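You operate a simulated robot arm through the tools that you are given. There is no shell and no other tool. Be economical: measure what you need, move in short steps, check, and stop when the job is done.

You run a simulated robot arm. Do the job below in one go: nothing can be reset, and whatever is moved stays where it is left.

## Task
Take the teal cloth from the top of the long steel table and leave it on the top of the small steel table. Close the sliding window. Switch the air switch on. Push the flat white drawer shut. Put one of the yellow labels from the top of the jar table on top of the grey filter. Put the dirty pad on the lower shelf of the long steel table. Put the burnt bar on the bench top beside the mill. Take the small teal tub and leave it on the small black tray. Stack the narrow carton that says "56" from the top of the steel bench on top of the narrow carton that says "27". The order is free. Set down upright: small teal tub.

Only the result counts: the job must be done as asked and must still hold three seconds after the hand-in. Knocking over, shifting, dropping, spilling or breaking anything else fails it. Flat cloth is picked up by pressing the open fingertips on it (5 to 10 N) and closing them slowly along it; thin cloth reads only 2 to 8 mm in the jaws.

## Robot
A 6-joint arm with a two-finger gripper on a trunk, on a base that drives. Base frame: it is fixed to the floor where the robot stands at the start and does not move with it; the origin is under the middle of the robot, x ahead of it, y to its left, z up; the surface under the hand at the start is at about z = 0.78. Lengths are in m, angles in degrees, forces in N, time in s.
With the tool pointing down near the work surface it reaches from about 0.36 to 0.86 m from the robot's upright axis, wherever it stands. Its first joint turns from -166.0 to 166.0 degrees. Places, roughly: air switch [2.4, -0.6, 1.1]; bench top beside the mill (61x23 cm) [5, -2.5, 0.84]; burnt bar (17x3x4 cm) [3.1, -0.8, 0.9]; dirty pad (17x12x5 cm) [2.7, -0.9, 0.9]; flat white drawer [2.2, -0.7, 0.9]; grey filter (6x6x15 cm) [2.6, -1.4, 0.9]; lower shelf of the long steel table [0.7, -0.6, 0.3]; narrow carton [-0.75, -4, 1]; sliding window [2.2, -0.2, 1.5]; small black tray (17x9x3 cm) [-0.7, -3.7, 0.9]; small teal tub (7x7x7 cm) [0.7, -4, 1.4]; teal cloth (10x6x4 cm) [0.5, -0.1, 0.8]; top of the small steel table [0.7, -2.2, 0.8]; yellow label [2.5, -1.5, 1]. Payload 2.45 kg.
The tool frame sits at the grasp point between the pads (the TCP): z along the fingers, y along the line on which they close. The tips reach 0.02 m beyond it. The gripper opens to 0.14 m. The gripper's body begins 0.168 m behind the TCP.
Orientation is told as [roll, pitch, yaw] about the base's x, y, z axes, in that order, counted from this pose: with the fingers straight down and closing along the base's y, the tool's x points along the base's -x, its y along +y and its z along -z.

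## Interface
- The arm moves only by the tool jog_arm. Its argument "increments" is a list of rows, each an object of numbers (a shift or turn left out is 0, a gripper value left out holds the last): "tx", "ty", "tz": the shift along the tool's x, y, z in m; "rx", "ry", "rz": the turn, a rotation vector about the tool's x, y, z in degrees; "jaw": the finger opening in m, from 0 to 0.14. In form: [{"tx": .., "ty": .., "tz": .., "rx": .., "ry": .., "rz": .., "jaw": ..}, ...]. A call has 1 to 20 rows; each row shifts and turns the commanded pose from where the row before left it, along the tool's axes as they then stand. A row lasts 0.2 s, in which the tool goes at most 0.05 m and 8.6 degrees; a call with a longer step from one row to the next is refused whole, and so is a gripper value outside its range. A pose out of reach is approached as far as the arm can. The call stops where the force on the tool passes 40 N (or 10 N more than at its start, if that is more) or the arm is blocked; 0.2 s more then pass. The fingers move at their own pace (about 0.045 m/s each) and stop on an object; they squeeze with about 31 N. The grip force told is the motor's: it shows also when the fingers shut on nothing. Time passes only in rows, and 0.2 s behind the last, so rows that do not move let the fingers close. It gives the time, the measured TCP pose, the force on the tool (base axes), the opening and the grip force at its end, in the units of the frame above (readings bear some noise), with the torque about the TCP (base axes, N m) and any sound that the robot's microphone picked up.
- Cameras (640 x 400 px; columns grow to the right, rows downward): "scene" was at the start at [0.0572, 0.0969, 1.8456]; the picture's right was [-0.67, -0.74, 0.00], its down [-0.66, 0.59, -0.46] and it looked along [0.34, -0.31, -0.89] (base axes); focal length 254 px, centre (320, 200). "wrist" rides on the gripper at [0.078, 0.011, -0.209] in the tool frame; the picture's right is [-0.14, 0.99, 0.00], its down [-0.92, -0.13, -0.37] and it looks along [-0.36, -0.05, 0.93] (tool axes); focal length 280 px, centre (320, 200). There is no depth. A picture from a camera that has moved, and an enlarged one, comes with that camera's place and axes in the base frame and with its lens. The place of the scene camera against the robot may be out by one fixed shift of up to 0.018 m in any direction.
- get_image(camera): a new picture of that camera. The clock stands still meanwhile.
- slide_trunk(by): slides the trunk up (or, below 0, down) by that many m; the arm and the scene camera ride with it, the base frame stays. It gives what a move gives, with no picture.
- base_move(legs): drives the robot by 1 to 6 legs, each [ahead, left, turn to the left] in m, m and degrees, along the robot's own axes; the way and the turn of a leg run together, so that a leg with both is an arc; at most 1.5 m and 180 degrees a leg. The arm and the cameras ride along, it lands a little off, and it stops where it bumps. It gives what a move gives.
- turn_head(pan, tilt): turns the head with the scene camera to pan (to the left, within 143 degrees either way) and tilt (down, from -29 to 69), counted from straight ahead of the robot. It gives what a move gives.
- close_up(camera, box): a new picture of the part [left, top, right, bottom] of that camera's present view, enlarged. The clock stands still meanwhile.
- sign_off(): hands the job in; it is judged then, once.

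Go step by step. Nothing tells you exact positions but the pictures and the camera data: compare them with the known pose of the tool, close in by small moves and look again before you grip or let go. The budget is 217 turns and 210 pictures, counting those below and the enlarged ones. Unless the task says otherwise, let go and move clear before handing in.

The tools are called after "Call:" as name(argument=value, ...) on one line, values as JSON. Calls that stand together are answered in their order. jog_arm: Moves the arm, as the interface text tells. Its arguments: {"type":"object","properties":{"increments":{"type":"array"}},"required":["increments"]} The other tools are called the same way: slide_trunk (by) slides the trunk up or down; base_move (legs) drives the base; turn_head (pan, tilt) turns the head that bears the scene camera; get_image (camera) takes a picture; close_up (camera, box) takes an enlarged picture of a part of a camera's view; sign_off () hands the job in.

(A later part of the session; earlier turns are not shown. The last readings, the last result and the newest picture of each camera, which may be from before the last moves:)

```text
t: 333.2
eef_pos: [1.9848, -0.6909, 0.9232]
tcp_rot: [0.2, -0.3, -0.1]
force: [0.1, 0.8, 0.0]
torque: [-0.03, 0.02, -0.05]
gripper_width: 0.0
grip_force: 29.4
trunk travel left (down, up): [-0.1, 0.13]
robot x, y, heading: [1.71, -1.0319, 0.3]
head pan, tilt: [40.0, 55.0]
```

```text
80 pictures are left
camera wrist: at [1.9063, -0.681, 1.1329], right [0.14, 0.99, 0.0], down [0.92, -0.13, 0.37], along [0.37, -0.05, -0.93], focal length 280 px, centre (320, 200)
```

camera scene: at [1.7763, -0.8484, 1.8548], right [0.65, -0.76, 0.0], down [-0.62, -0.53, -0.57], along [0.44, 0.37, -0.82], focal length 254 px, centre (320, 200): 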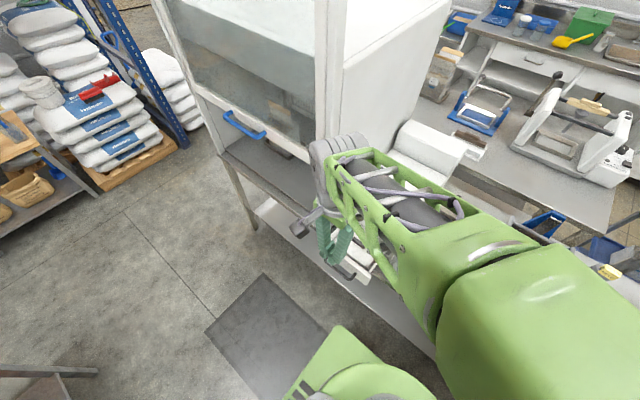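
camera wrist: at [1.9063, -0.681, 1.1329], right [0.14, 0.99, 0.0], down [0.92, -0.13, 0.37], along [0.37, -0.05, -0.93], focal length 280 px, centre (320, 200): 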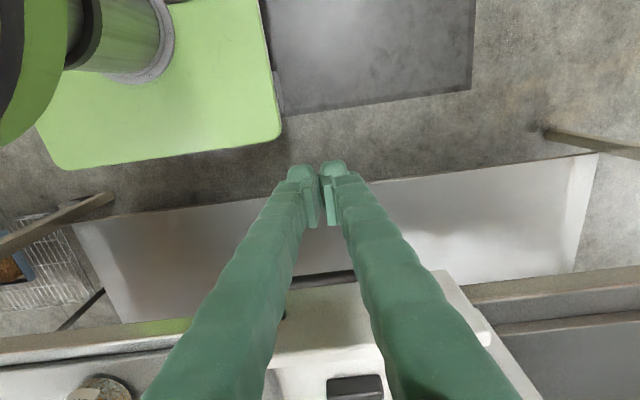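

Call:
jog_arm(increments=[{"tx": -0.025}, {"tx": -0.02}, {"tx": -0.015}, {"tx": -0.015}, {"tx": -0.015}, {"tx": -0.015}, {"tx": -0.015}, {}])

Call:
get_image(camera="wrist")

```text
t: 335.0
eef_pos: [2.1054, -0.6911, 0.9248]
tcp_rot: [0.2, -0.4, -0.2]
force: [-0.2, 1.4, 0.9]
torque: [0.0, 0.01, 0.0]
gripper_width: 0.0
grip_force: 29.6
trunk travel left (down, up): [-0.1, 0.13]
robot x, y, heading: [1.7084, -1.0319, 0.5]
head pan, tilt: [40.0, 55.0]
```

```text
79 pictures are left
camera wrist: at [2.0263, -0.6808, 1.1339], right [0.14, 0.99, 0.0], down [0.92, -0.13, 0.37], along [0.37, -0.05, -0.93], focal length 280 px, centre (320, 200)
```

wrist: 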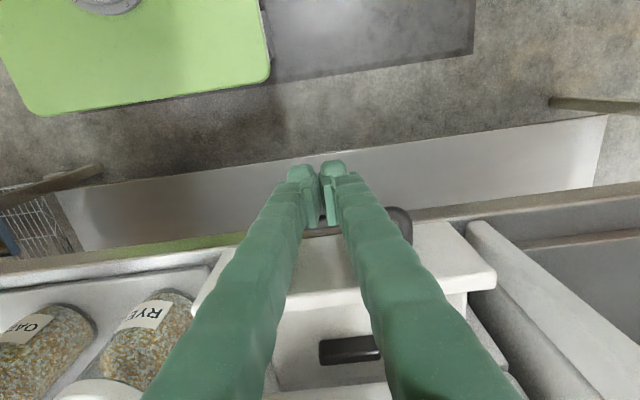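

The handle is still about 2–3 cm ahead. I'll continue pushing; the move stops itself on force.

Call:
jog_arm(increments=[{"tx": -0.012}, {"tx": -0.012}, {"tx": -0.012}, {"tx": -0.012}, {"tx": -0.012}, {"tx": -0.012}, {}])

Call:
get_image(camera="wrist")

```text
t: 336.6
eef_pos: [2.1786, -0.6901, 0.9256]
tcp_rot: [0.2, -0.4, -0.1]
force: [0.3, 0.6, 0.5]
torque: [-0.02, 0.01, 0.02]
gripper_width: 0.0002
grip_force: 29.1
trunk travel left (down, up): [-0.1, 0.13]
robot x, y, heading: [1.7106, -1.0362, 0.3]
head pan, tilt: [40.0, 55.0]
```

```text
78 pictures are left
camera wrist: at [2.0982, -0.6809, 1.1346], right [0.14, 0.99, 0.0], down [0.92, -0.13, 0.37], along [0.37, -0.05, -0.93], focal length 280 px, centre (320, 200)
```

wrist: 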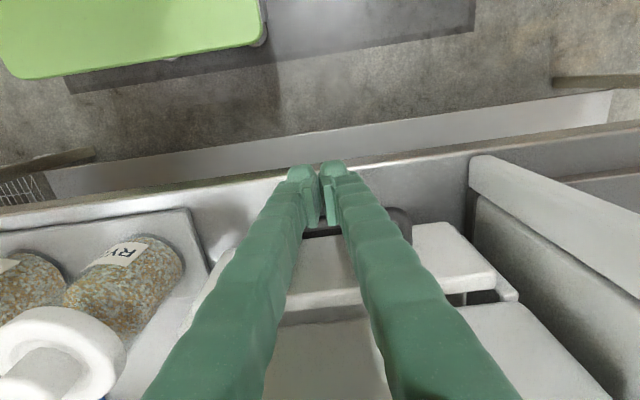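

The drawer is moving with the tool. I'll keep pushing until it stops.

Call:
jog_arm(increments=[{"tx": -0.01}, {"tx": -0.01}, {"tx": -0.01}, {"tx": -0.01}, {"tx": -0.01}, {"tx": -0.01}, {"tx": -0.01}, {"tx": -0.01}, {}])

Call:
get_image(camera="wrist")

```text
t: 337.4
eef_pos: [2.1922, -0.6926, 0.9231]
tcp_rot: [-0.4, 0.6, 0.1]
force: [-11.9, 1.5, 2.6]
torque: [0.14, -0.07, -0.01]
gripper_width: 0.0057
grip_force: 29.6
trunk travel left (down, up): [-0.1, 0.13]
robot x, y, heading: [1.7165, -1.0362, 0.3]
head pan, tilt: [40.0, 55.0]
stopped in row 4: the force on the tool passed its limit at 49 N (the readings are from after the stop); the commanded pose is now the measured one
```

```text
77 pictures are left
camera wrist: at [2.1175, -0.6803, 1.1338], right [0.14, 0.99, -0.01], down [0.93, -0.12, 0.36], along [0.35, -0.06, -0.93], focal length 280 px, centre (320, 200)
```

wrist: 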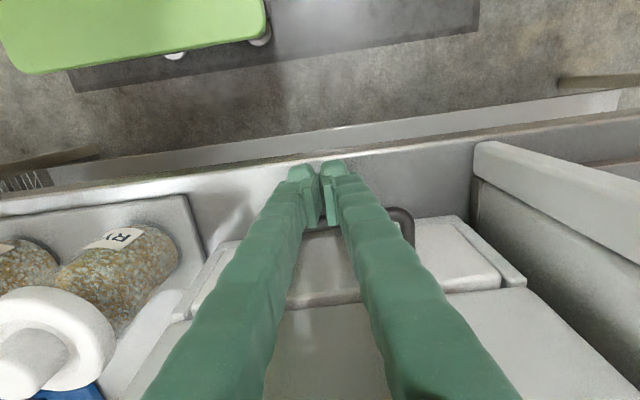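

It stopped hard, so the drawer looks shut. I'll back off and check.

Call:
jog_arm(increments=[{"tx": 0.03}, {"tx": 0.04}, {"tx": 0.04}, {"tx": 0.03}, {"tz": -0.05}, {"tz": -0.05}, {"tz": -0.05}, {"tz": -0.05}, {"tz": -0.05}, {"tz": -0.05}, {}])

Call:
get_image(camera="wrist")

Call:
turn_head(pan=50, tilt=35)

Call:
get_image(camera="scene")

```text
t: 339.8
eef_pos: [2.0591, -0.6904, 1.2252]
tcp_rot: [-0.5, 0.5, 0.0]
force: [-0.1, -0.6, 0.0]
torque: [0.02, 0.03, 0.01]
gripper_width: 0.0002
grip_force: 29.9
trunk travel left (down, up): [-0.1, 0.13]
robot x, y, heading: [1.7139, -1.0335, 0.6]
head pan, tilt: [40.0, 55.0]
```

```text
76 pictures are left
camera wrist: at [1.9828, -0.6789, 1.435], right [0.14, 0.99, -0.01], down [0.92, -0.13, 0.36], along [0.36, -0.06, -0.93], focal length 280 px, centre (320, 200)
```

wrist: 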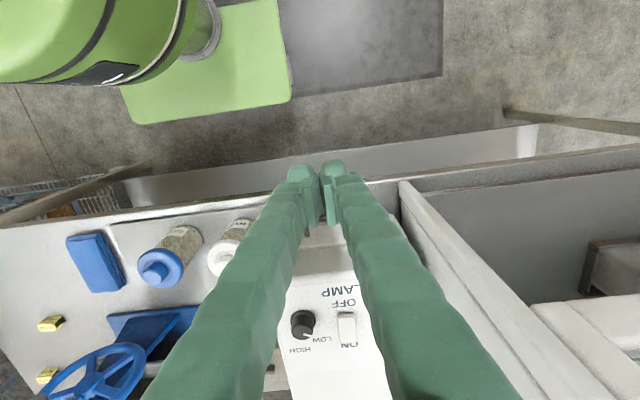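

```text
t: 340.7
eef_pos: [2.0581, -0.6917, 1.2245]
tcp_rot: [-0.3, 0.5, -0.1]
force: [0.5, -0.6, -0.1]
torque: [0.01, 0.0, 0.01]
gripper_width: 0.0003
grip_force: 29.9
trunk travel left (down, up): [-0.1, 0.13]
robot x, y, heading: [1.7102, -1.0362, 0.3]
head pan, tilt: [50.0, 35.0]
```

```text
75 pictures are left
camera scene: at [1.7765, -0.8272, 1.8829], right [0.77, -0.64, 0.0], down [-0.37, -0.44, -0.82], along [0.52, 0.63, -0.57], focal length 254 px, centre (320, 200)
```

scene: 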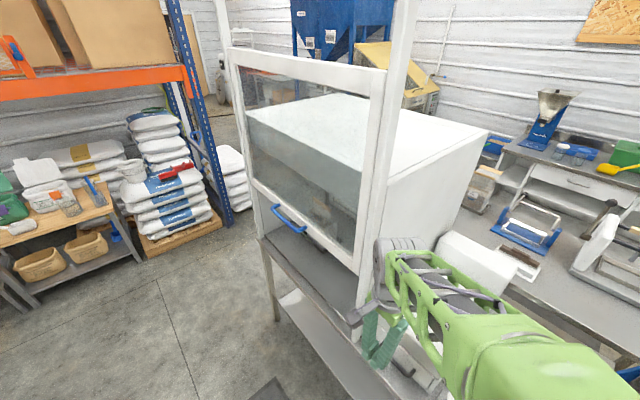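

The drawer is shut. Next is the hood window: its sash has a blue handle at about (2.17, -0.12, 1.22) and must slide down. I'll drive in front of it.

Call:
base_move(legs=[[-0.1, 0, 0], [0, 0.7, 0]])

Call:
turn_head(pan=10, tilt=40)

Call:
get_image(camera="scene")

Call:
get_image(camera="wrist")

```text
t: 348.0
eef_pos: [1.9574, 0.0117, 1.2249]
tcp_rot: [-0.4, 0.4, -0.1]
force: [-0.4, 0.4, 0.2]
torque: [0.0, 0.02, 0.03]
gripper_width: 0.0002
grip_force: 29.8
trunk travel left (down, up): [-0.1, 0.13]
robot x, y, heading: [1.6102, -0.3328, 0.2]
head pan, tilt: [50.0, 35.0]
```

```text
t: 349.1
eef_pos: [1.9568, 0.0118, 1.2247]
tcp_rot: [-0.3, 0.5, -0.2]
force: [0.3, 0.3, 0.4]
torque: [0.01, 0.01, -0.02]
gripper_width: 0.0001
grip_force: 29.1
trunk travel left (down, up): [-0.1, 0.13]
robot x, y, heading: [1.6111, -0.331, 0.1]
head pan, tilt: [10.0, 40.0]
```

```text
74 pictures are left
camera scene: at [1.7021, -0.1765, 1.8754], right [0.18, -0.98, 0.0], down [-0.63, -0.11, -0.77], along [0.75, 0.14, -0.64], focal length 254 px, centre (320, 200)
```

scene: 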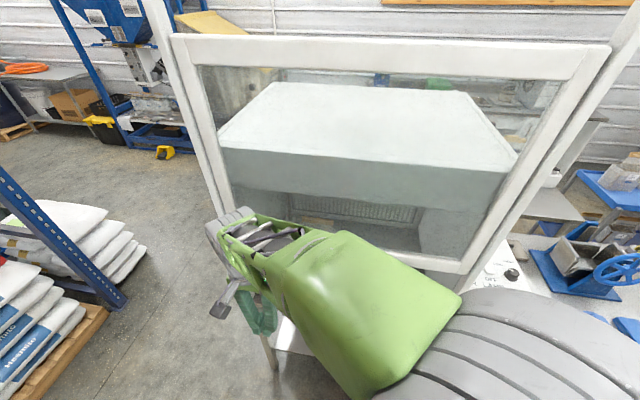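

```text
73 pictures are left
camera wrist: at [1.8818, 0.0232, 1.4347], right [0.14, 0.99, -0.01], down [0.92, -0.13, 0.36], along [0.36, -0.06, -0.93], focal length 280 px, centre (320, 200)
```

wrist: 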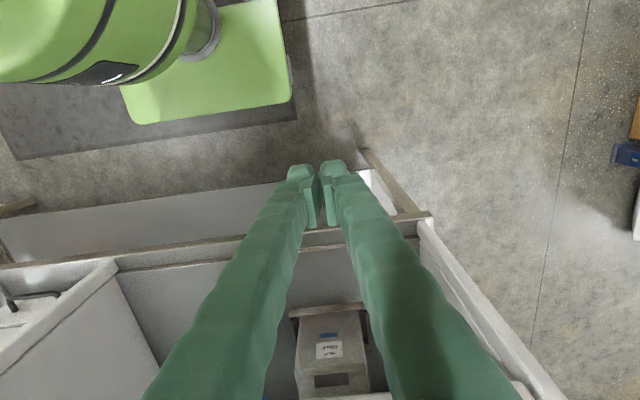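

Triangulating earlier views puts the handle at about (2.136, -0.226, 1.30). I'll raise the arm and look at it with the wrist camera.

Call:
jog_arm(increments=[{"tz": -0.05}, {"tz": -0.05}, {"tz": -0.05}, {"tz": -0.05}, {"ty": -0.048}, {"ty": -0.048}, {"ty": -0.048}, {"ty": -0.048}, {"ty": -0.046}, {"tx": -0.03}, {}])

Call:
get_image(camera="wrist")

Call:
get_image(camera="scene")

```text
t: 351.5
eef_pos: [1.9875, -0.2274, 1.427]
tcp_rot: [-0.3, 0.3, -0.3]
force: [0.3, -0.1, 0.6]
torque: [-0.01, -0.01, 0.02]
gripper_width: 0.0003
grip_force: 29.6
trunk travel left (down, up): [-0.1, 0.13]
robot x, y, heading: [1.6067, -0.3299, -0.1]
head pan, tilt: [10.0, 40.0]
```

```text
72 pictures are left
camera wrist: at [1.9107, -0.2138, 1.6362], right [0.14, 0.99, -0.01], down [0.92, -0.13, 0.36], along [0.36, -0.06, -0.93], focal length 280 px, centre (320, 200)
```

wrist: 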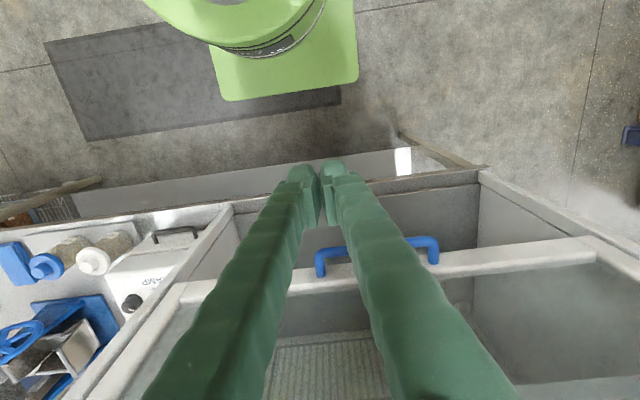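

```text
71 pictures are left
camera scene: at [1.7011, -0.1768, 1.8755], right [0.18, -0.98, 0.0], down [-0.63, -0.11, -0.77], along [0.75, 0.13, -0.64], focal length 254 px, centre (320, 200)
```

scene: 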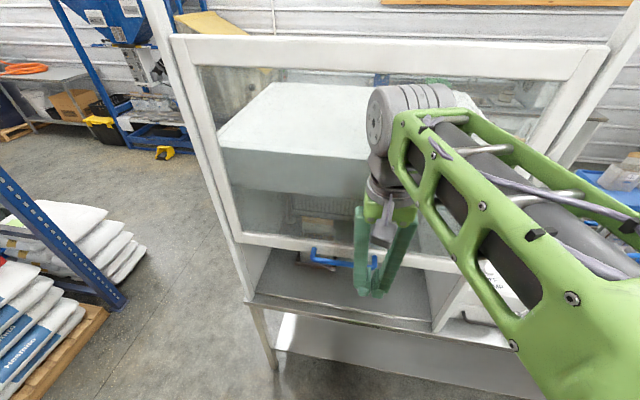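

The handle bar's centre is about (2.132, -0.165, 1.275). I'll tilt the tool so that its body leans away from the sash and come in above the bar.

Call:
jog_arm(increments=[{"ry": -8}, {"ry": -8}, {"ry": -4}, {"ty": 0.031}, {"ty": 0.031}, {"tx": -0.0376, "tz": 0.0137}, {"tx": -0.0376, "tz": 0.0137}, {"tx": -0.0376, "tz": 0.0137}, {"tx": -0.0169, "tz": 0.0062}, {}])

Call:
get_image(camera="wrist")

Call:
close_up(camera="scene", box=[270, 170, 430, 290])

```text
t: 353.7
eef_pos: [2.1273, -0.1624, 1.4232]
tcp_rot: [-0.3, -19.6, -0.1]
force: [-0.2, -0.9, 0.2]
torque: [-0.01, -0.01, 0.03]
gripper_width: 0.0
grip_force: 29.0
trunk travel left (down, up): [-0.1, 0.13]
robot x, y, heading: [1.6091, -0.3331, 0.1]
head pan, tilt: [10.0, 40.0]
```

```text
70 pictures are left
camera wrist: at [1.9843, -0.1513, 1.5958], right [0.13, 0.99, 0.04], down [0.74, -0.13, 0.66], along [0.65, -0.06, -0.75], focal length 280 px, centre (320, 200)
```

wrist: 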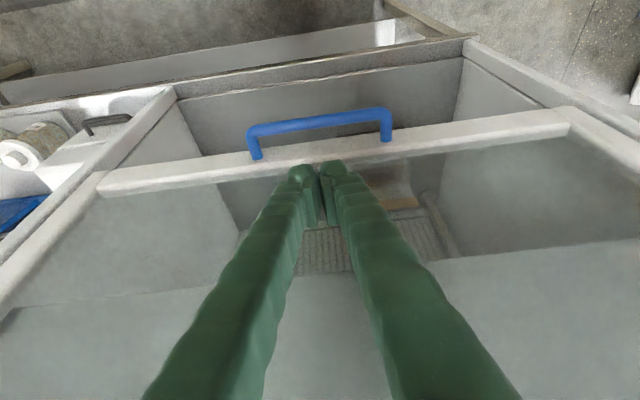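

```text
3.33 times, centred on (350, 230) of scene
camera zoom: at [1.702, -0.1766, 1.8754], right [0.18, -0.98, 0.0], down [-0.63, -0.11, -0.77], along [0.75, 0.13, -0.64], focal length 847 px, centre (220, 100)
```

zoom: 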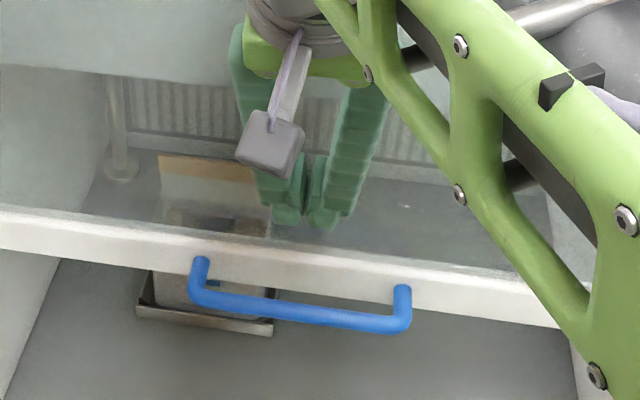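

The bar is right below the tips. I'll lower onto it and push down.

Call:
jog_arm(increments=[{"tx": 0.0137, "tz": 0.0376}, {"tx": 0.0137, "tz": 0.0376}, {"tx": 0.0068, "tz": 0.0188}, {"tx": 0.0034, "tz": 0.0094}, {"tx": 0.0034, "tz": 0.0094}, {"tx": 0.0034, "tz": 0.0094}, {}])

Call:
get_image(camera="wrist")

```text
t: 355.3
eef_pos: [2.1264, -0.1651, 1.2954]
tcp_rot: [-0.4, -19.4, -0.2]
force: [-0.3, 0.0, -0.4]
torque: [0.01, -0.01, 0.0]
gripper_width: 0.0
grip_force: 28.9
trunk travel left (down, up): [-0.1, 0.13]
robot x, y, heading: [1.6036, -0.3289, 0.1]
head pan, tilt: [10.0, 40.0]
```

```text
68 pictures are left
camera wrist: at [1.9832, -0.1532, 1.4656], right [0.13, 0.99, 0.04], down [0.74, -0.13, 0.66], along [0.65, -0.06, -0.75], focal length 280 px, centre (320, 200)
```

wrist: 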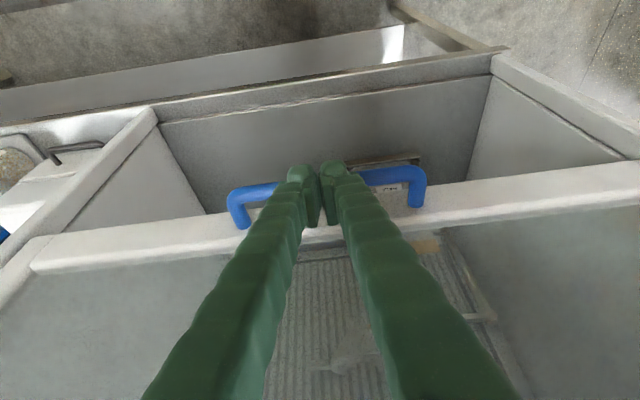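

Call:
jog_arm(increments=[{"tx": 0.0034, "tz": 0.0094}, {"tx": 0.0034, "tz": 0.0094}, {"tx": 0.0034, "tz": 0.0094}, {"tx": 0.0034, "tz": 0.0094}, {}])

Call:
get_image(camera="wrist")

```text
t: 356.5
eef_pos: [2.1258, -0.1653, 1.2539]
tcp_rot: [-0.4, -19.5, -0.2]
force: [-0.1, -0.3, 1.5]
torque: [0.01, -0.01, 0.02]
gripper_width: 0.0
grip_force: 29.6
trunk travel left (down, up): [-0.1, 0.13]
robot x, y, heading: [1.6039, -0.3309, 0.2]
head pan, tilt: [10.0, 40.0]
```

```text
67 pictures are left
camera wrist: at [1.9822, -0.1534, 1.4256], right [0.13, 0.99, 0.04], down [0.74, -0.13, 0.66], along [0.65, -0.06, -0.75], focal length 280 px, centre (320, 200)
```

wrist: 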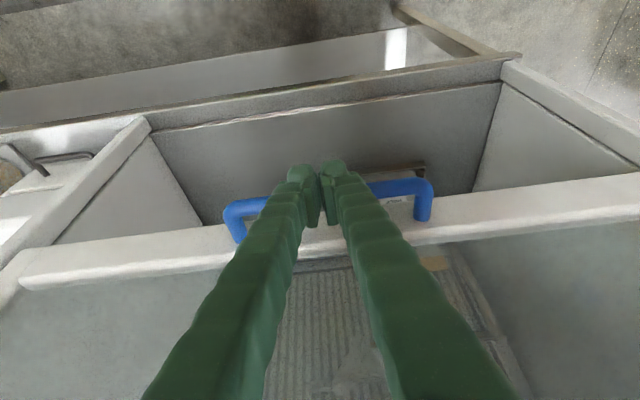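

The sash is moving down with the bar. I'll keep pushing.

Call:
jog_arm(increments=[{"tx": 0.0068, "tz": 0.0188}, {"tx": 0.0068, "tz": 0.0188}, {"tx": 0.0068, "tz": 0.0188}, {"tx": 0.0068, "tz": 0.0188}, {"tx": 0.0068, "tz": 0.0188}, {}])

Call:
get_image(camera="wrist")

```text
t: 357.9
eef_pos: [2.1238, -0.1656, 1.1542]
tcp_rot: [-0.4, -19.5, 0.0]
force: [-0.2, 0.1, -0.7]
torque: [-0.02, 0.03, -0.02]
gripper_width: 0.0
grip_force: 29.9
trunk travel left (down, up): [-0.1, 0.13]
robot x, y, heading: [1.6102, -0.3312, 0.0]
head pan, tilt: [10.0, 40.0]
```

```text
66 pictures are left
camera wrist: at [1.9817, -0.1538, 1.3252], right [0.13, 0.99, 0.04], down [0.74, -0.13, 0.66], along [0.65, -0.06, -0.75], focal length 280 px, centre (320, 200)
```

wrist: 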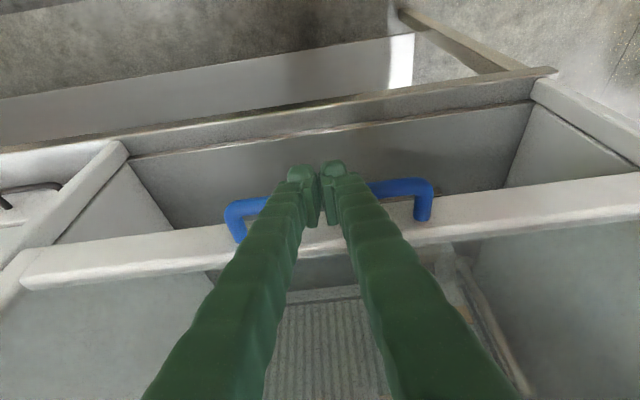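

The sash follows. I'll continue down until it stops.

Call:
jog_arm(increments=[{"tx": 0.0068, "tz": 0.0188}, {"tx": 0.0068, "tz": 0.0188}, {"tx": 0.0068, "tz": 0.0188}, {"tx": 0.0068, "tz": 0.0188}, {"tx": 0.0051, "tz": 0.0141}, {"tx": 0.0051, "tz": 0.0141}, {}])

Call:
get_image(camera="wrist")

```text
t: 359.5
eef_pos: [2.1233, -0.1659, 1.0443]
tcp_rot: [-0.3, -19.4, -0.1]
force: [-0.3, 0.0, -0.1]
torque: [0.02, -0.04, -0.02]
gripper_width: 0.0001
grip_force: 29.7
trunk travel left (down, up): [-0.1, 0.13]
robot x, y, heading: [1.6066, -0.3348, 0.1]
head pan, tilt: [10.0, 40.0]
```

```text
65 pictures are left
camera wrist: at [1.9806, -0.1549, 1.2156], right [0.13, 0.99, 0.04], down [0.74, -0.13, 0.66], along [0.65, -0.06, -0.75], focal length 280 px, centre (320, 200)
```

wrist: 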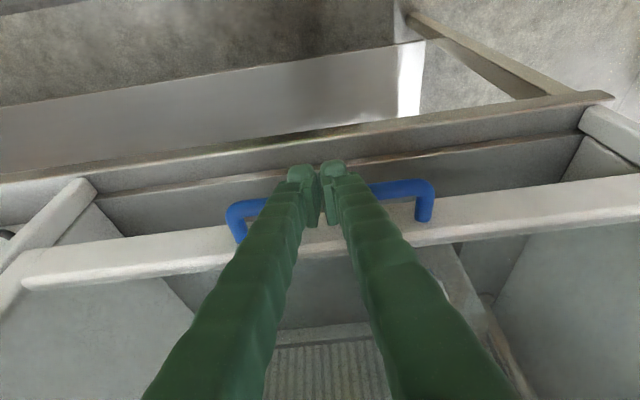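

Call:
jog_arm(increments=[{"tx": 0.0051, "tz": 0.0141}, {"tx": 0.0051, "tz": 0.0141}, {"tx": 0.0051, "tz": 0.0141}, {"tx": 0.0034, "tz": 0.0094}, {"tx": 0.0034, "tz": 0.0094}, {"tx": 0.0034, "tz": 0.0094}, {"tx": 0.0034, "tz": 0.0094}, {"tx": 0.0034, "tz": 0.0094}, {"tx": 0.0034, "tz": 0.0094}, {"tx": 0.0034, "tz": 0.0094}, {"tx": 0.0034, "tz": 0.0094}, {}])

Call:
get_image(camera="wrist")

```text
t: 362.1
eef_pos: [2.1236, -0.1681, 0.9191]
tcp_rot: [-0.3, -19.6, -0.1]
force: [-1.3, 0.7, -0.1]
torque: [-0.01, -0.03, -0.03]
gripper_width: 0.0
grip_force: 29.5
trunk travel left (down, up): [-0.1, 0.13]
robot x, y, heading: [1.61, -0.3314, 0.1]
head pan, tilt: [10.0, 40.0]
```

```text
64 pictures are left
camera wrist: at [1.9803, -0.1553, 1.0903], right [0.13, 0.99, 0.04], down [0.74, -0.13, 0.66], along [0.65, -0.06, -0.75], focal length 280 px, centre (320, 200)
```

wrist: 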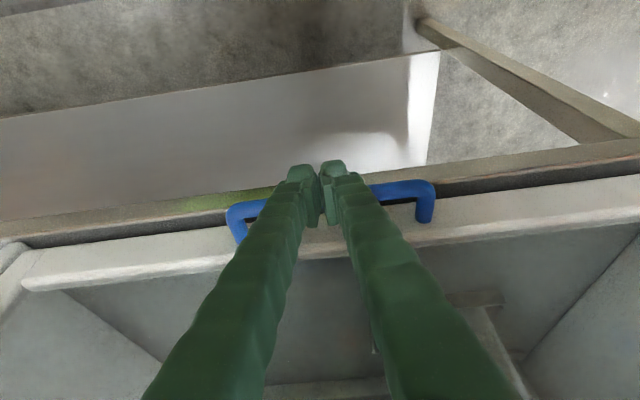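

Call:
jog_arm(increments=[{"tx": 0.0024, "tz": 0.0066}, {"tx": 0.0024, "tz": 0.0066}, {"tx": 0.0024, "tz": 0.0066}, {"tx": 0.0024, "tz": 0.0066}, {"tx": 0.0024, "tz": 0.0066}, {}])

Call:
get_image(camera="wrist")

```text
t: 362.6
eef_pos: [2.1224, -0.1668, 0.9134]
tcp_rot: [-0.2, -19.9, -0.1]
force: [-13.9, -5.2, 31.0]
torque: [-0.08, -0.44, 0.0]
gripper_width: 0.0058
grip_force: 29.5
trunk travel left (down, up): [-0.1, 0.13]
robot x, y, heading: [1.6094, -0.3257, 0.1]
head pan, tilt: [10.0, 40.0]
stopped in row 2: the force on the tool passed its limit at 53 N (the readings are from after the stop); the commanded pose is now the measured one
```

```text
63 pictures are left
camera wrist: at [1.9784, -0.1559, 1.0836], right [0.13, 0.99, 0.04], down [0.74, -0.13, 0.66], along [0.66, -0.06, -0.75], focal length 280 px, centre (320, 200)
```

wrist: 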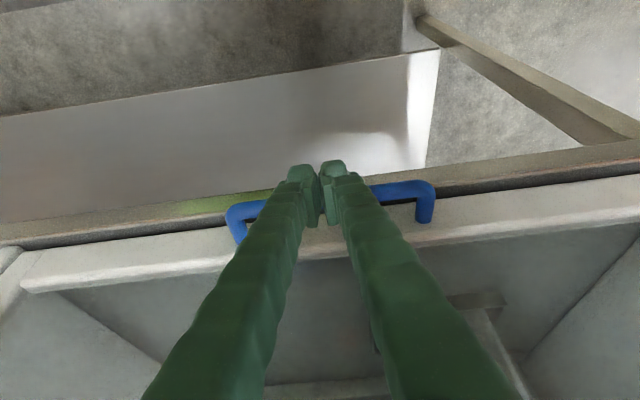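

The window is closed; it stopped hard at the sill. I'll retract the arm and drive back to the dirty pad.

Call:
jog_arm(increments=[{"tx": -0.0068, "tz": -0.0188}, {"tx": 0.03, "tz": -0.03}, {"tx": 0.03, "tz": -0.03}, {"tz": -0.05}, {"tz": -0.05}, {"tz": -0.05}, {"tz": -0.05}, {"tz": -0.05}, {"ry": 8}, {"ry": 8}, {"ry": 3.6}, {}])

Call:
base_move(legs=[[0, -0.7, 0], [0.28, 0, 0]])

Call:
turn_head(pan=20, tilt=40)

Call:
get_image(camera="scene")

```text
t: 365.2
eef_pos: [1.9753, -0.1558, 1.2041]
tcp_rot: [-0.2, -0.2, -0.2]
force: [0.5, 0.2, 0.8]
torque: [-0.06, 0.02, 0.04]
gripper_width: 0.0
grip_force: 29.4
out of reach, approached as far as the arm can: row 4, 5
trunk travel left (down, up): [-0.1, 0.13]
robot x, y, heading: [1.6093, -0.3333, 0.1]
head pan, tilt: [10.0, 40.0]
```

```text
t: 373.3
eef_pos: [2.2579, -0.8479, 1.2056]
tcp_rot: [-0.3, -0.2, 0.0]
force: [0.9, -0.2, -0.3]
torque: [-0.01, 0.05, 0.02]
gripper_width: 0.0
grip_force: 29.6
trunk travel left (down, up): [-0.1, 0.13]
robot x, y, heading: [1.8889, -1.0199, 0.2]
head pan, tilt: [10.0, 40.0]
```

```text
t: 374.1
eef_pos: [2.258, -0.8472, 1.2045]
tcp_rot: [-0.3, -0.3, -0.1]
force: [0.1, -0.3, -0.1]
torque: [0.01, 0.06, 0.0]
gripper_width: 0.0001
grip_force: 29.5
trunk travel left (down, up): [-0.1, 0.13]
robot x, y, heading: [1.8883, -1.0255, 0.3]
head pan, tilt: [20.0, 40.0]
```

```text
62 pictures are left
camera scene: at [1.9794, -0.8549, 1.8754], right [0.35, -0.94, 0.0], down [-0.6, -0.22, -0.77], along [0.72, 0.27, -0.64], focal length 254 px, centre (320, 200)
```

scene: 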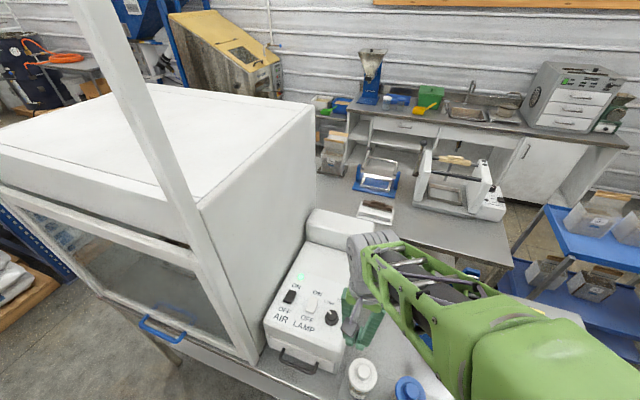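

The AIR indicator glows green, the drawer is shut and the window is down. Now the pad: I'll move above it with the jaws turned to close along x.

Call:
jog_arm(increments=[{"tz": -0.04, "ty": -0.025, "jaw": 0.06}, {"tz": -0.03, "ty": -0.035}, {"ty": -0.035}, {"tx": -0.048}, {"tx": -0.048}, {"tx": -0.048}, {"tx": -0.048}, {"tx": -0.048}, {"tx": -0.048}, {"tx": -0.048}, {}])

Call:
jog_arm(increments=[{"rz": -8.5}, {"rz": -8.5}, {"rz": -8.5}, {"rz": -8.5}, {"rz": -8.5}, {"rz": -8.5}, {"rz": -8.5}, {"rz": -8.5}, {"rz": -8.5}, {"rz": -8.5}, {"rz": -5}, {}])

Call:
get_image(camera="wrist")

```text
t: 376.5
eef_pos: [2.5926, -0.9415, 1.278]
tcp_rot: [-0.2, -0.2, -0.1]
force: [0.0, -0.3, -1.1]
torque: [0.01, -0.02, 0.02]
gripper_width: 0.0599
grip_force: 0.1
trunk travel left (down, up): [-0.1, 0.13]
robot x, y, heading: [1.8904, -1.0227, 0.4]
head pan, tilt: [20.0, 40.0]
```

```text
t: 379.1
eef_pos: [2.5935, -0.9437, 1.2766]
tcp_rot: [-0.3, 0.4, 90.1]
force: [0.0, 0.1, -0.1]
torque: [0.01, -0.01, 0.01]
gripper_width: 0.0597
grip_force: 0.0
trunk travel left (down, up): [-0.1, 0.13]
robot x, y, heading: [1.8947, -1.0228, 0.3]
head pan, tilt: [20.0, 40.0]
```

```text
61 pictures are left
camera wrist: at [2.5813, -1.0203, 1.4861], right [-0.99, 0.14, -0.01], down [0.12, 0.92, 0.37], along [0.05, 0.36, -0.93], focal length 280 px, centre (320, 200)
```

wrist: 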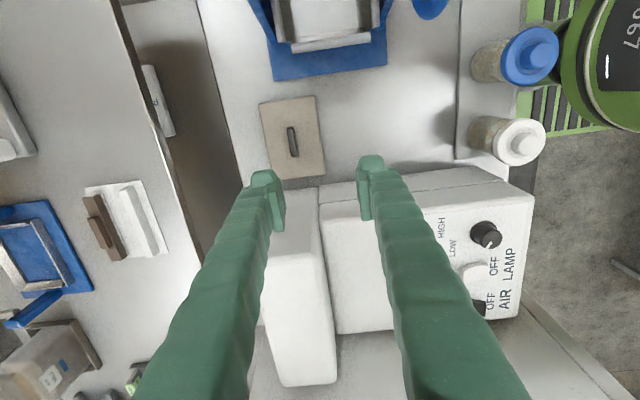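

The pad's handle is at about (2.655, -0.93) with its bar along y. I'll tilt the tool 20° (so the pad can later go under the long table), move over the handle and lower part way.

Call:
jog_arm(increments=[{"ry": -8}, {"ry": -8}, {"ry": -4.4}, {"ty": -0.031}, {"ty": -0.0305}, {"tx": -0.0094, "tz": 0.0034}, {"tx": 0.0154, "tz": 0.0423}, {"tx": 0.0154, "tz": 0.0423}, {"tx": 0.0154, "tz": 0.0423}, {"tx": 0.0154, "tz": 0.0423}, {"tx": 0.0154, "tz": 0.0423}, {"tx": 0.0154, "tz": 0.0423}, {}])

Call:
get_image(camera="wrist")

Call:
get_image(camera="scene")

```text
t: 381.9
eef_pos: [2.6566, -0.9322, 1.0081]
tcp_rot: [-0.2, -20.2, 90.1]
force: [0.0, -1.1, 0.1]
torque: [0.01, -0.02, -0.01]
gripper_width: 0.0602
grip_force: 0.1
trunk travel left (down, up): [-0.1, 0.13]
robot x, y, heading: [1.8927, -1.0254, 0.3]
head pan, tilt: [20.0, 40.0]
```

```text
60 pictures are left
camera wrist: at [2.6435, -1.0776, 1.1766], right [-0.99, 0.13, 0.04], down [0.12, 0.74, 0.66], along [0.05, 0.66, -0.75], focal length 280 px, centre (320, 200)
```

wrist: 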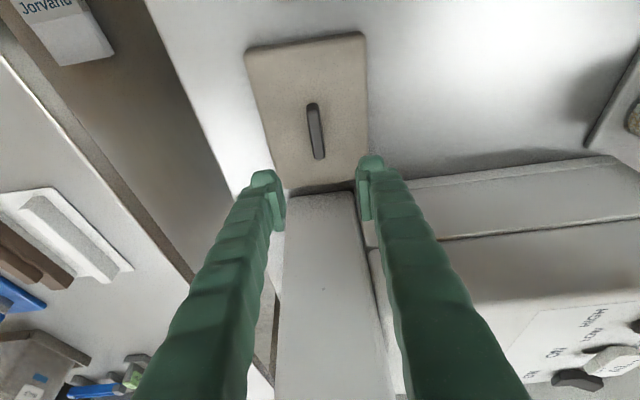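

```text
59 pictures are left
camera scene: at [1.979, -0.8548, 1.8755], right [0.35, -0.94, 0.0], down [-0.6, -0.22, -0.77], along [0.72, 0.27, -0.64], focal length 254 px, centre (320, 200)
```

scene: 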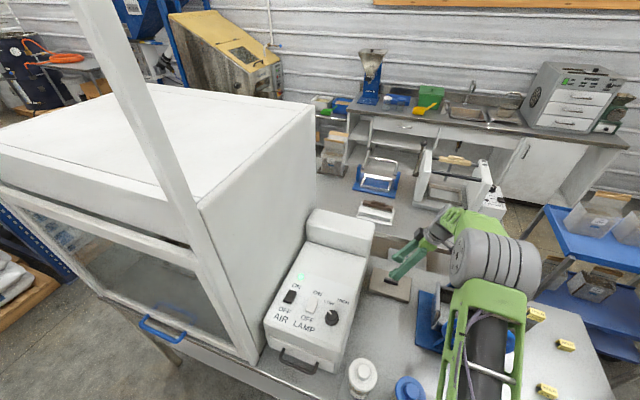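

Aligned with the handle. I'll lower the rest, in careful steps.

Call:
jog_arm(increments=[{"ty": 0.0026, "tx": 0.0056, "tz": -0.002}, {"tx": 0.0137, "tz": 0.0376}, {"tx": 0.0103, "tz": 0.0282}, {"tx": 0.0034, "tz": 0.0094}, {}])

Call:
jog_arm(increments=[{"tx": 0.0024, "tz": 0.0066}, {"tx": 0.0024, "tz": 0.0066}, {}])

Call:
get_image(camera="wrist")

```text
t: 383.1
eef_pos: [2.6534, -0.9383, 0.9267]
tcp_rot: [-0.2, -20.2, 90.1]
force: [-0.9, -0.6, 0.5]
torque: [0.0, -0.05, 0.01]
gripper_width: 0.0601
grip_force: 0.1
trunk travel left (down, up): [-0.1, 0.13]
robot x, y, heading: [1.8905, -1.023, 0.3]
head pan, tilt: [20.0, 40.0]
```

```text
t: 383.9
eef_pos: [2.6537, -0.9366, 0.9131]
tcp_rot: [-0.2, -20.1, 90.1]
force: [-0.8, 0.1, -1.1]
torque: [-0.01, 0.02, -0.01]
gripper_width: 0.0602
grip_force: 0.0
trunk travel left (down, up): [-0.1, 0.13]
robot x, y, heading: [1.8925, -1.0191, 0.4]
head pan, tilt: [20.0, 40.0]
```

```text
58 pictures are left
camera wrist: at [2.6422, -1.0832, 1.0826], right [-0.99, 0.13, 0.04], down [0.12, 0.74, 0.66], along [0.05, 0.66, -0.75], focal length 280 px, centre (320, 200)
```

wrist: 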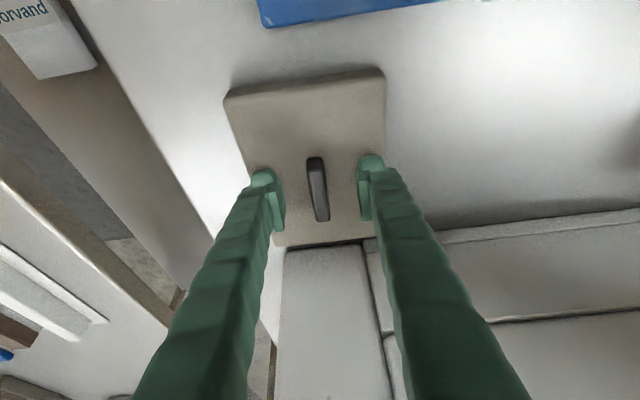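

The handle is between the fingers. I'll close and test-lift.

Call:
jog_arm(increments=[{"tx": 0.0014, "tz": 0.0038}, {"jaw": 0.03}, {"jaw": 0.01}, {}, {}, {}])

Call:
jog_arm(increments=[{"tx": -0.0017, "tz": -0.0047}, {"tx": -0.0034, "tz": -0.0094}, {"tx": -0.0068, "tz": -0.0188}, {"tx": -0.0103, "tz": -0.0282}, {}])

Call:
get_image(camera="wrist")

```text
t: 385.3
eef_pos: [2.6535, -0.9375, 0.909]
tcp_rot: [-0.3, -20.1, 90.0]
force: [1.6, 0.2, 2.8]
torque: [0.04, 0.01, -0.05]
gripper_width: 0.0127
grip_force: 30.9
trunk travel left (down, up): [-0.1, 0.13]
robot x, y, heading: [1.8924, -1.0215, 0.4]
head pan, tilt: [20.0, 40.0]
```

```text
t: 386.5
eef_pos: [2.6526, -0.9373, 0.9737]
tcp_rot: [-0.3, -20.0, 90.0]
force: [0.5, 0.8, -0.8]
torque: [0.02, 0.0, -0.03]
gripper_width: 0.0129
grip_force: 31.3
trunk travel left (down, up): [-0.1, 0.13]
robot x, y, heading: [1.8891, -1.0205, 0.2]
head pan, tilt: [20.0, 40.0]
```

```text
57 pictures are left
camera wrist: at [2.6418, -1.0833, 1.1428], right [-0.99, 0.13, 0.04], down [0.12, 0.74, 0.66], along [0.05, 0.66, -0.75], focal length 280 px, centre (320, 200)
```

wrist: 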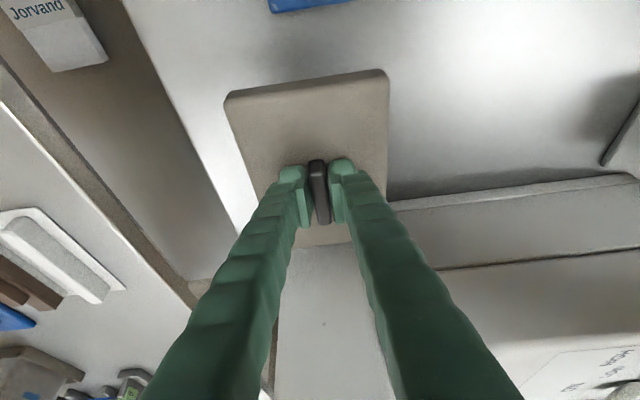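

The pad is held level. I'll raise it, draw it back, then turn toward the long table.

Call:
jog_arm(increments=[{"tx": -0.0137, "tz": -0.0376}, {"tx": -0.0154, "tz": -0.0423}, {"tx": -0.0154, "tz": -0.0423}, {"tx": -0.0154, "tz": -0.0423}, {"tx": -0.0154, "tz": -0.0423}, {"tx": -0.0154, "tz": -0.0423}, {"ty": 0.03}, {"ty": 0.045}, {"ty": 0.045}, {"ty": 0.045}, {"ty": 0.045}, {"ty": 0.045}, {"ty": 0.045}, {"ty": 0.04}, {}])

Call:
base_move(legs=[[-0.37, 0, 0], [0, 0, 90], [0, 0, 90]])

Call:
turn_head(pan=-25, tilt=50)

Call:
get_image(camera="scene")

```text
t: 389.7
eef_pos: [2.3111, -0.9384, 1.2383]
tcp_rot: [-0.2, -20.1, 90.1]
force: [-0.7, -0.4, -0.6]
torque: [0.03, 0.02, 0.01]
gripper_width: 0.0126
grip_force: 30.7
trunk travel left (down, up): [-0.1, 0.13]
robot x, y, heading: [1.8895, -1.0256, 0.5]
head pan, tilt: [20.0, 40.0]
```

```text
t: 399.6
eef_pos: [1.0992, -1.1093, 1.2368]
tcp_rot: [-0.4, -20.2, -90.3]
force: [0.1, 0.0, -0.9]
torque: [0.03, -0.01, -0.02]
gripper_width: 0.0127
grip_force: 29.9
trunk travel left (down, up): [-0.1, 0.13]
robot x, y, heading: [1.5182, -1.0289, 180.1]
head pan, tilt: [20.0, 40.0]
```

```text
t: 400.8
eef_pos: [1.0995, -1.1091, 1.2371]
tcp_rot: [-0.3, -20.0, -90.3]
force: [-1.0, 0.0, -0.7]
torque: [-0.01, -0.01, -0.02]
gripper_width: 0.0125
grip_force: 30.8
trunk travel left (down, up): [-0.1, 0.13]
robot x, y, heading: [1.5197, -1.023, 180.0]
head pan, tilt: [-25.0, 50.0]
```

```text
56 pictures are left
camera scene: at [1.441, -1.1341, 1.8612], right [0.42, 0.91, 0.0], down [0.69, -0.32, -0.64], along [-0.58, 0.27, -0.77], focal length 254 px, centre (320, 200)
```

scene: 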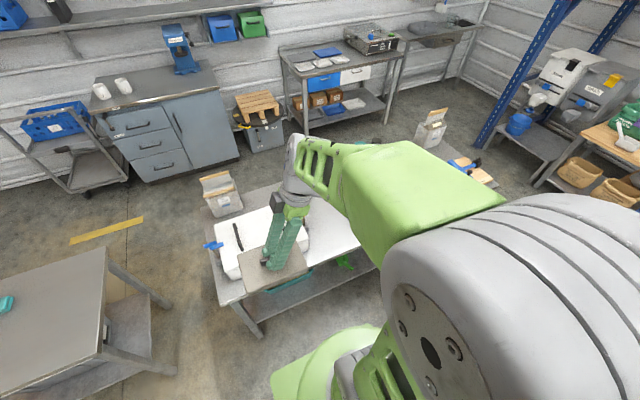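

The long table's near edge and lower shelf are visible, with a teal tub on the shelf near this end. I'll shift right to about y = -0.5 and look at the shelf there.

Call:
base_move(legs=[[0, -0.55, 0]])

Call:
turn_head(pan=22, tilt=60)

Call:
get_image(camera="scene")

Call:
turn_head(pan=-35, tilt=60)

Call:
get_image(camera="scene")

```text
t: 406.1
eef_pos: [1.101, -0.5513, 1.2366]
tcp_rot: [-0.2, -20.2, -90.8]
force: [-0.4, 0.3, -1.4]
torque: [0.01, 0.02, 0.02]
gripper_width: 0.013
grip_force: 30.8
trunk travel left (down, up): [-0.1, 0.13]
robot x, y, heading: [1.5237, -0.4784, 179.4]
head pan, tilt: [-25.0, 50.0]
```

```text
t: 407.3
eef_pos: [1.1028, -0.5508, 1.2373]
tcp_rot: [-0.3, -20.1, -90.8]
force: [-0.2, 0.0, -0.5]
torque: [0.01, -0.01, -0.02]
gripper_width: 0.0125
grip_force: 30.7
trunk travel left (down, up): [-0.1, 0.13]
robot x, y, heading: [1.5255, -0.4747, 179.4]
head pan, tilt: [22.0, 60.0]
```

```text
55 pictures are left
camera scene: at [1.4504, -0.638, 1.8487], right [-0.36, 0.93, 0.0], down [0.81, 0.32, -0.5], along [-0.47, -0.18, -0.87], focal length 254 px, centre (320, 200)
```

scene: 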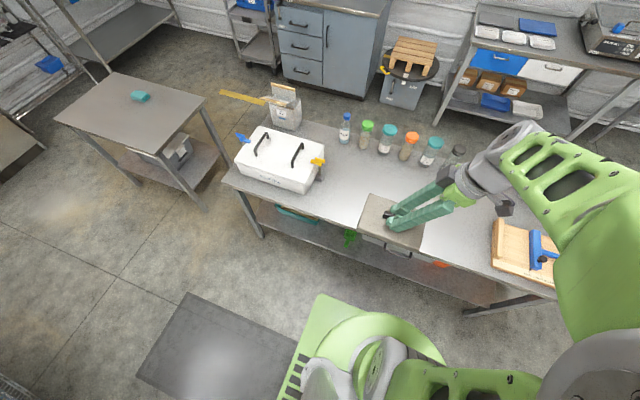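

```text
t: 408.5
eef_pos: [1.1011, -0.5517, 1.2375]
tcp_rot: [-0.3, -20.1, -90.8]
force: [-0.1, -0.1, -1.2]
torque: [0.01, -0.01, 0.01]
gripper_width: 0.0127
grip_force: 31.0
trunk travel left (down, up): [-0.1, 0.13]
robot x, y, heading: [1.5267, -0.4732, 179.7]
head pan, tilt: [-35.0, 60.0]
```

```text
54 pictures are left
camera scene: at [1.4582, -0.575, 1.8487], right [0.58, 0.81, 0.0], down [0.7, -0.5, -0.5], along [-0.41, 0.29, -0.87], focal length 254 px, centre (320, 200)
```

scene: 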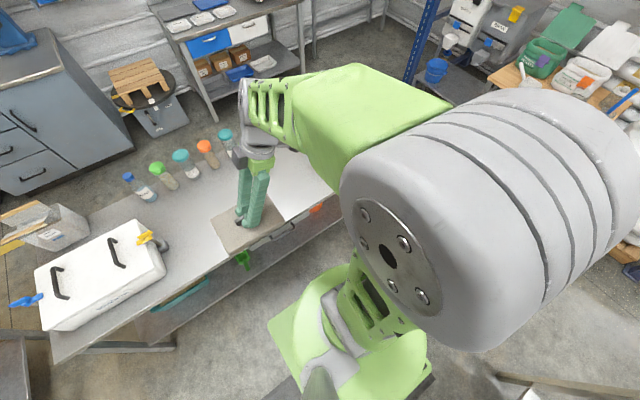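

Call:
turn_head(pan=20, tilt=55)

Call:
close_up(camera="scene", box=[240, 150, 560, 350])

```text
t: 409.8
eef_pos: [1.1013, -0.552, 1.2374]
tcp_rot: [-0.3, -20.1, -90.7]
force: [-1.1, -0.7, -0.5]
torque: [-0.01, -0.02, -0.03]
gripper_width: 0.0127
grip_force: 31.6
trunk travel left (down, up): [-0.1, 0.13]
robot x, y, heading: [1.5208, -0.4762, 179.3]
head pan, tilt: [20.0, 55.0]
```

```text
2.00 times, centred on (400, 250) of scene
camera zoom: at [1.4444, -0.6376, 1.8547], right [-0.33, 0.94, 0.0], down [0.77, 0.27, -0.57], along [-0.54, -0.19, -0.82], focal length 508 px, centre (160, 100)
```

zoom: 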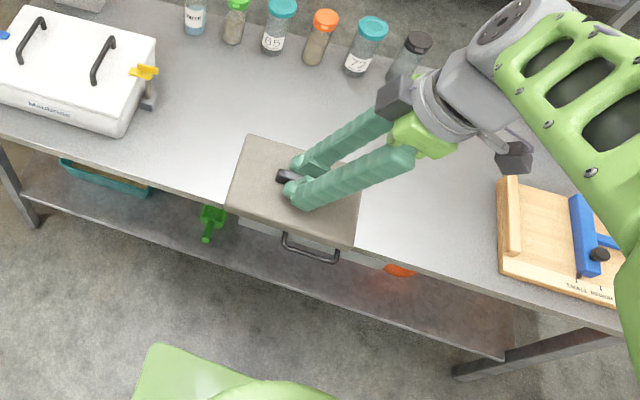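

Call:
close_up(camera="scene", box=[400, 255, 520, 345])

```text
4.44 times, centred on (460, 300) of scene
camera zoom: at [1.4444, -0.6376, 1.8547], right [-0.33, 0.94, 0.0], down [0.77, 0.27, -0.57], along [-0.54, -0.19, -0.82], focal length 1129 px, centre (-302, -244)
```

zoom: 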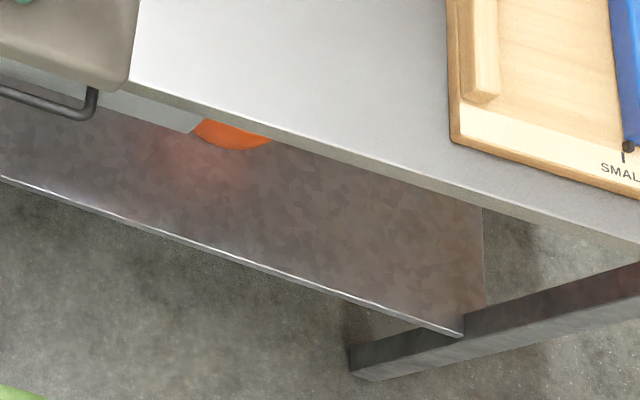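

The shelf's right end (y ≈ 0 to 0.15) looks clear and has no drawer above it. I'll aim for pad centre at about (0.81, 0.06). I'll shift right, lower the trunk, and turn the tilted tool to point toward the table.

Call:
base_move(legs=[[0, -0.53, 0.5]])

Call:
jog_arm(increments=[{"rx": 2.8, "rz": 7.69}, {"rx": 2.8, "rz": 7.69}, {"rx": 2.8, "rz": 7.69}, {"rx": 2.8, "rz": 7.69}, {"rx": 2.8, "rz": 7.69}, {"rx": 2.8, "rz": 7.69}, {"rx": 2.8, "rz": 7.69}, {"rx": 2.8, "rz": 7.69}, {"rx": 2.8, "rz": 7.69}, {"rx": 2.8, "rz": 7.69}, {"rx": 2.8, "rz": 7.69}, {}])

Call:
slide_trunk(by=-0.1)

Call:
turn_head(pan=10, tilt=60)

Call:
get_image(camera="scene")

```text
t: 414.9
eef_pos: [1.1073, -0.0232, 1.237]
tcp_rot: [-0.3, -20.2, -90.6]
force: [0.0, -0.2, -0.9]
torque: [0.0, 0.05, 0.02]
gripper_width: 0.0126
grip_force: 31.2
trunk travel left (down, up): [-0.1, 0.13]
robot x, y, heading: [1.5274, 0.0545, 179.7]
head pan, tilt: [20.0, 55.0]
```

```text
t: 417.5
eef_pos: [1.1065, -0.0238, 1.2376]
tcp_rot: [0.1, -20.3, 179.1]
force: [-0.3, -0.2, -1.1]
torque: [-0.01, -0.06, -0.01]
gripper_width: 0.0129
grip_force: 31.1
trunk travel left (down, up): [-0.1, 0.13]
robot x, y, heading: [1.5317, 0.057, 179.7]
head pan, tilt: [20.0, 55.0]
```

```text
t: 418.9
eef_pos: [1.1066, -0.0232, 1.137]
tcp_rot: [0.2, -20.3, 179.2]
force: [-0.6, -0.1, -0.4]
torque: [0.01, -0.02, 0.03]
gripper_width: 0.0127
grip_force: 31.0
trunk travel left (down, up): [0.0, 0.23]
robot x, y, heading: [1.5273, 0.0547, 179.4]
head pan, tilt: [20.0, 55.0]
```

```text
t: 419.6
eef_pos: [1.106, -0.0228, 1.138]
tcp_rot: [0.1, -20.3, 179.2]
force: [0.6, 0.6, -0.5]
torque: [-0.04, 0.01, -0.02]
gripper_width: 0.0128
grip_force: 30.9
trunk travel left (down, up): [0.0, 0.23]
robot x, y, heading: [1.5272, 0.0567, 179.4]
head pan, tilt: [10.0, 60.0]
```

```text
51 pictures are left
camera scene: at [1.4519, -0.0944, 1.7487], right [-0.17, 0.99, 0.0], down [0.85, 0.15, -0.5], along [-0.49, -0.08, -0.87], focal length 254 px, centre (320, 200)
```

scene: 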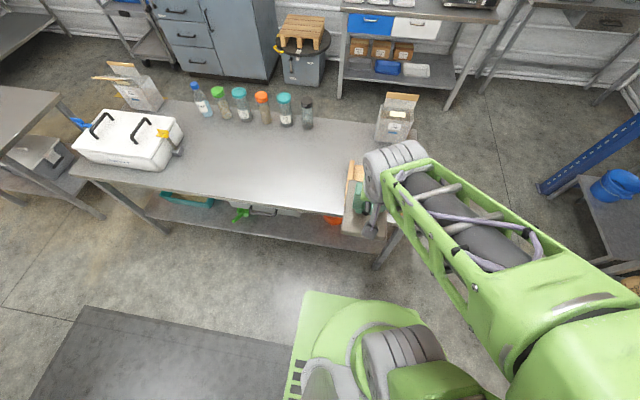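

I'll back up to make room, move the pad over to y ≈ 0.06, and lower it in front of the table to shelf height.

Call:
base_move(legs=[[-0.22, 0, 0.4]])

Call:
jog_arm(increments=[{"ty": -0.042}, {"ty": -0.042}, {"tx": -0.0394, "tz": 0.0146}, {"tx": -0.0394, "tz": 0.0146}, {"tx": -0.0394, "tz": 0.0146}, {"tx": 0.016, "tz": 0.0431}, {"tx": 0.016, "tz": 0.0431}, {"tx": 0.016, "tz": 0.0431}, {"tx": 0.016, "tz": 0.0431}, {"tx": 0.016, "tz": 0.0431}, {"tx": 0.016, "tz": 0.0431}, {"tx": 0.016, "tz": 0.0431}, {}])

Call:
get_image(camera="scene")

```text
t: 421.3
eef_pos: [1.3264, -0.0266, 1.1376]
tcp_rot: [0.2, -20.3, 179.5]
force: [0.4, -0.8, 0.0]
torque: [0.0, 0.01, 0.01]
gripper_width: 0.0129
grip_force: 30.8
trunk travel left (down, up): [0.0, 0.23]
robot x, y, heading: [1.7484, 0.0526, 180.1]
head pan, tilt: [10.0, 60.0]
```

```text
t: 424.1
eef_pos: [1.2016, 0.0569, 0.8151]
tcp_rot: [0.2, -20.4, 179.6]
force: [0.7, 0.3, -0.7]
torque: [-0.01, -0.01, 0.01]
gripper_width: 0.0127
grip_force: 31.4
trunk travel left (down, up): [0.0, 0.23]
robot x, y, heading: [1.7477, 0.0576, 179.6]
head pan, tilt: [10.0, 60.0]
```

```text
50 pictures are left
camera scene: at [1.672, -0.0956, 1.7487], right [-0.17, 0.98, 0.0], down [0.85, 0.15, -0.5], along [-0.49, -0.09, -0.87], focal length 254 px, centre (320, 200)
```

scene: 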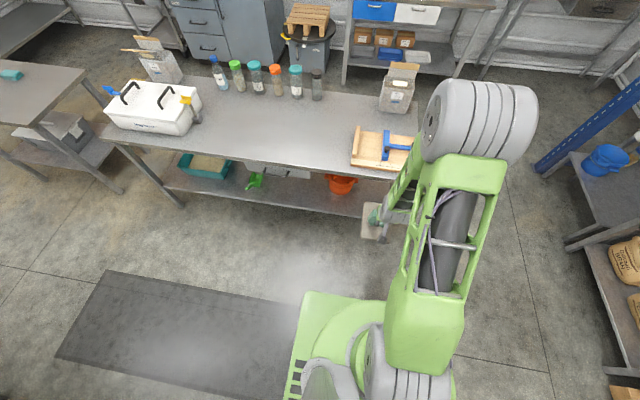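

Call:
close_up(camera="scene", box=[300, 140, 440, 245])

```text
3.81 times, centred on (370, 192) of scene
camera zoom: at [1.672, -0.0956, 1.7487], right [-0.17, 0.98, 0.0], down [0.85, 0.15, -0.5], along [-0.49, -0.09, -0.87], focal length 968 px, centre (130, 229)
```

zoom: 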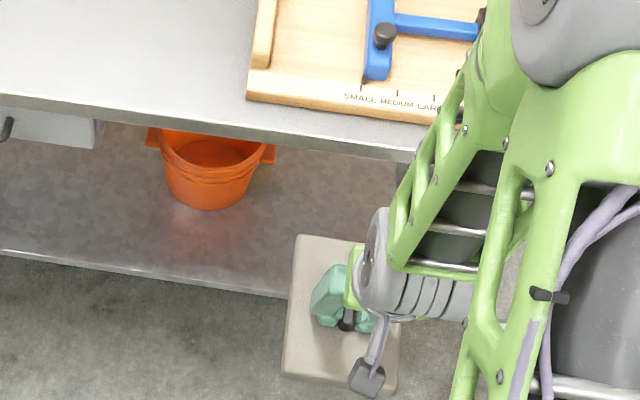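

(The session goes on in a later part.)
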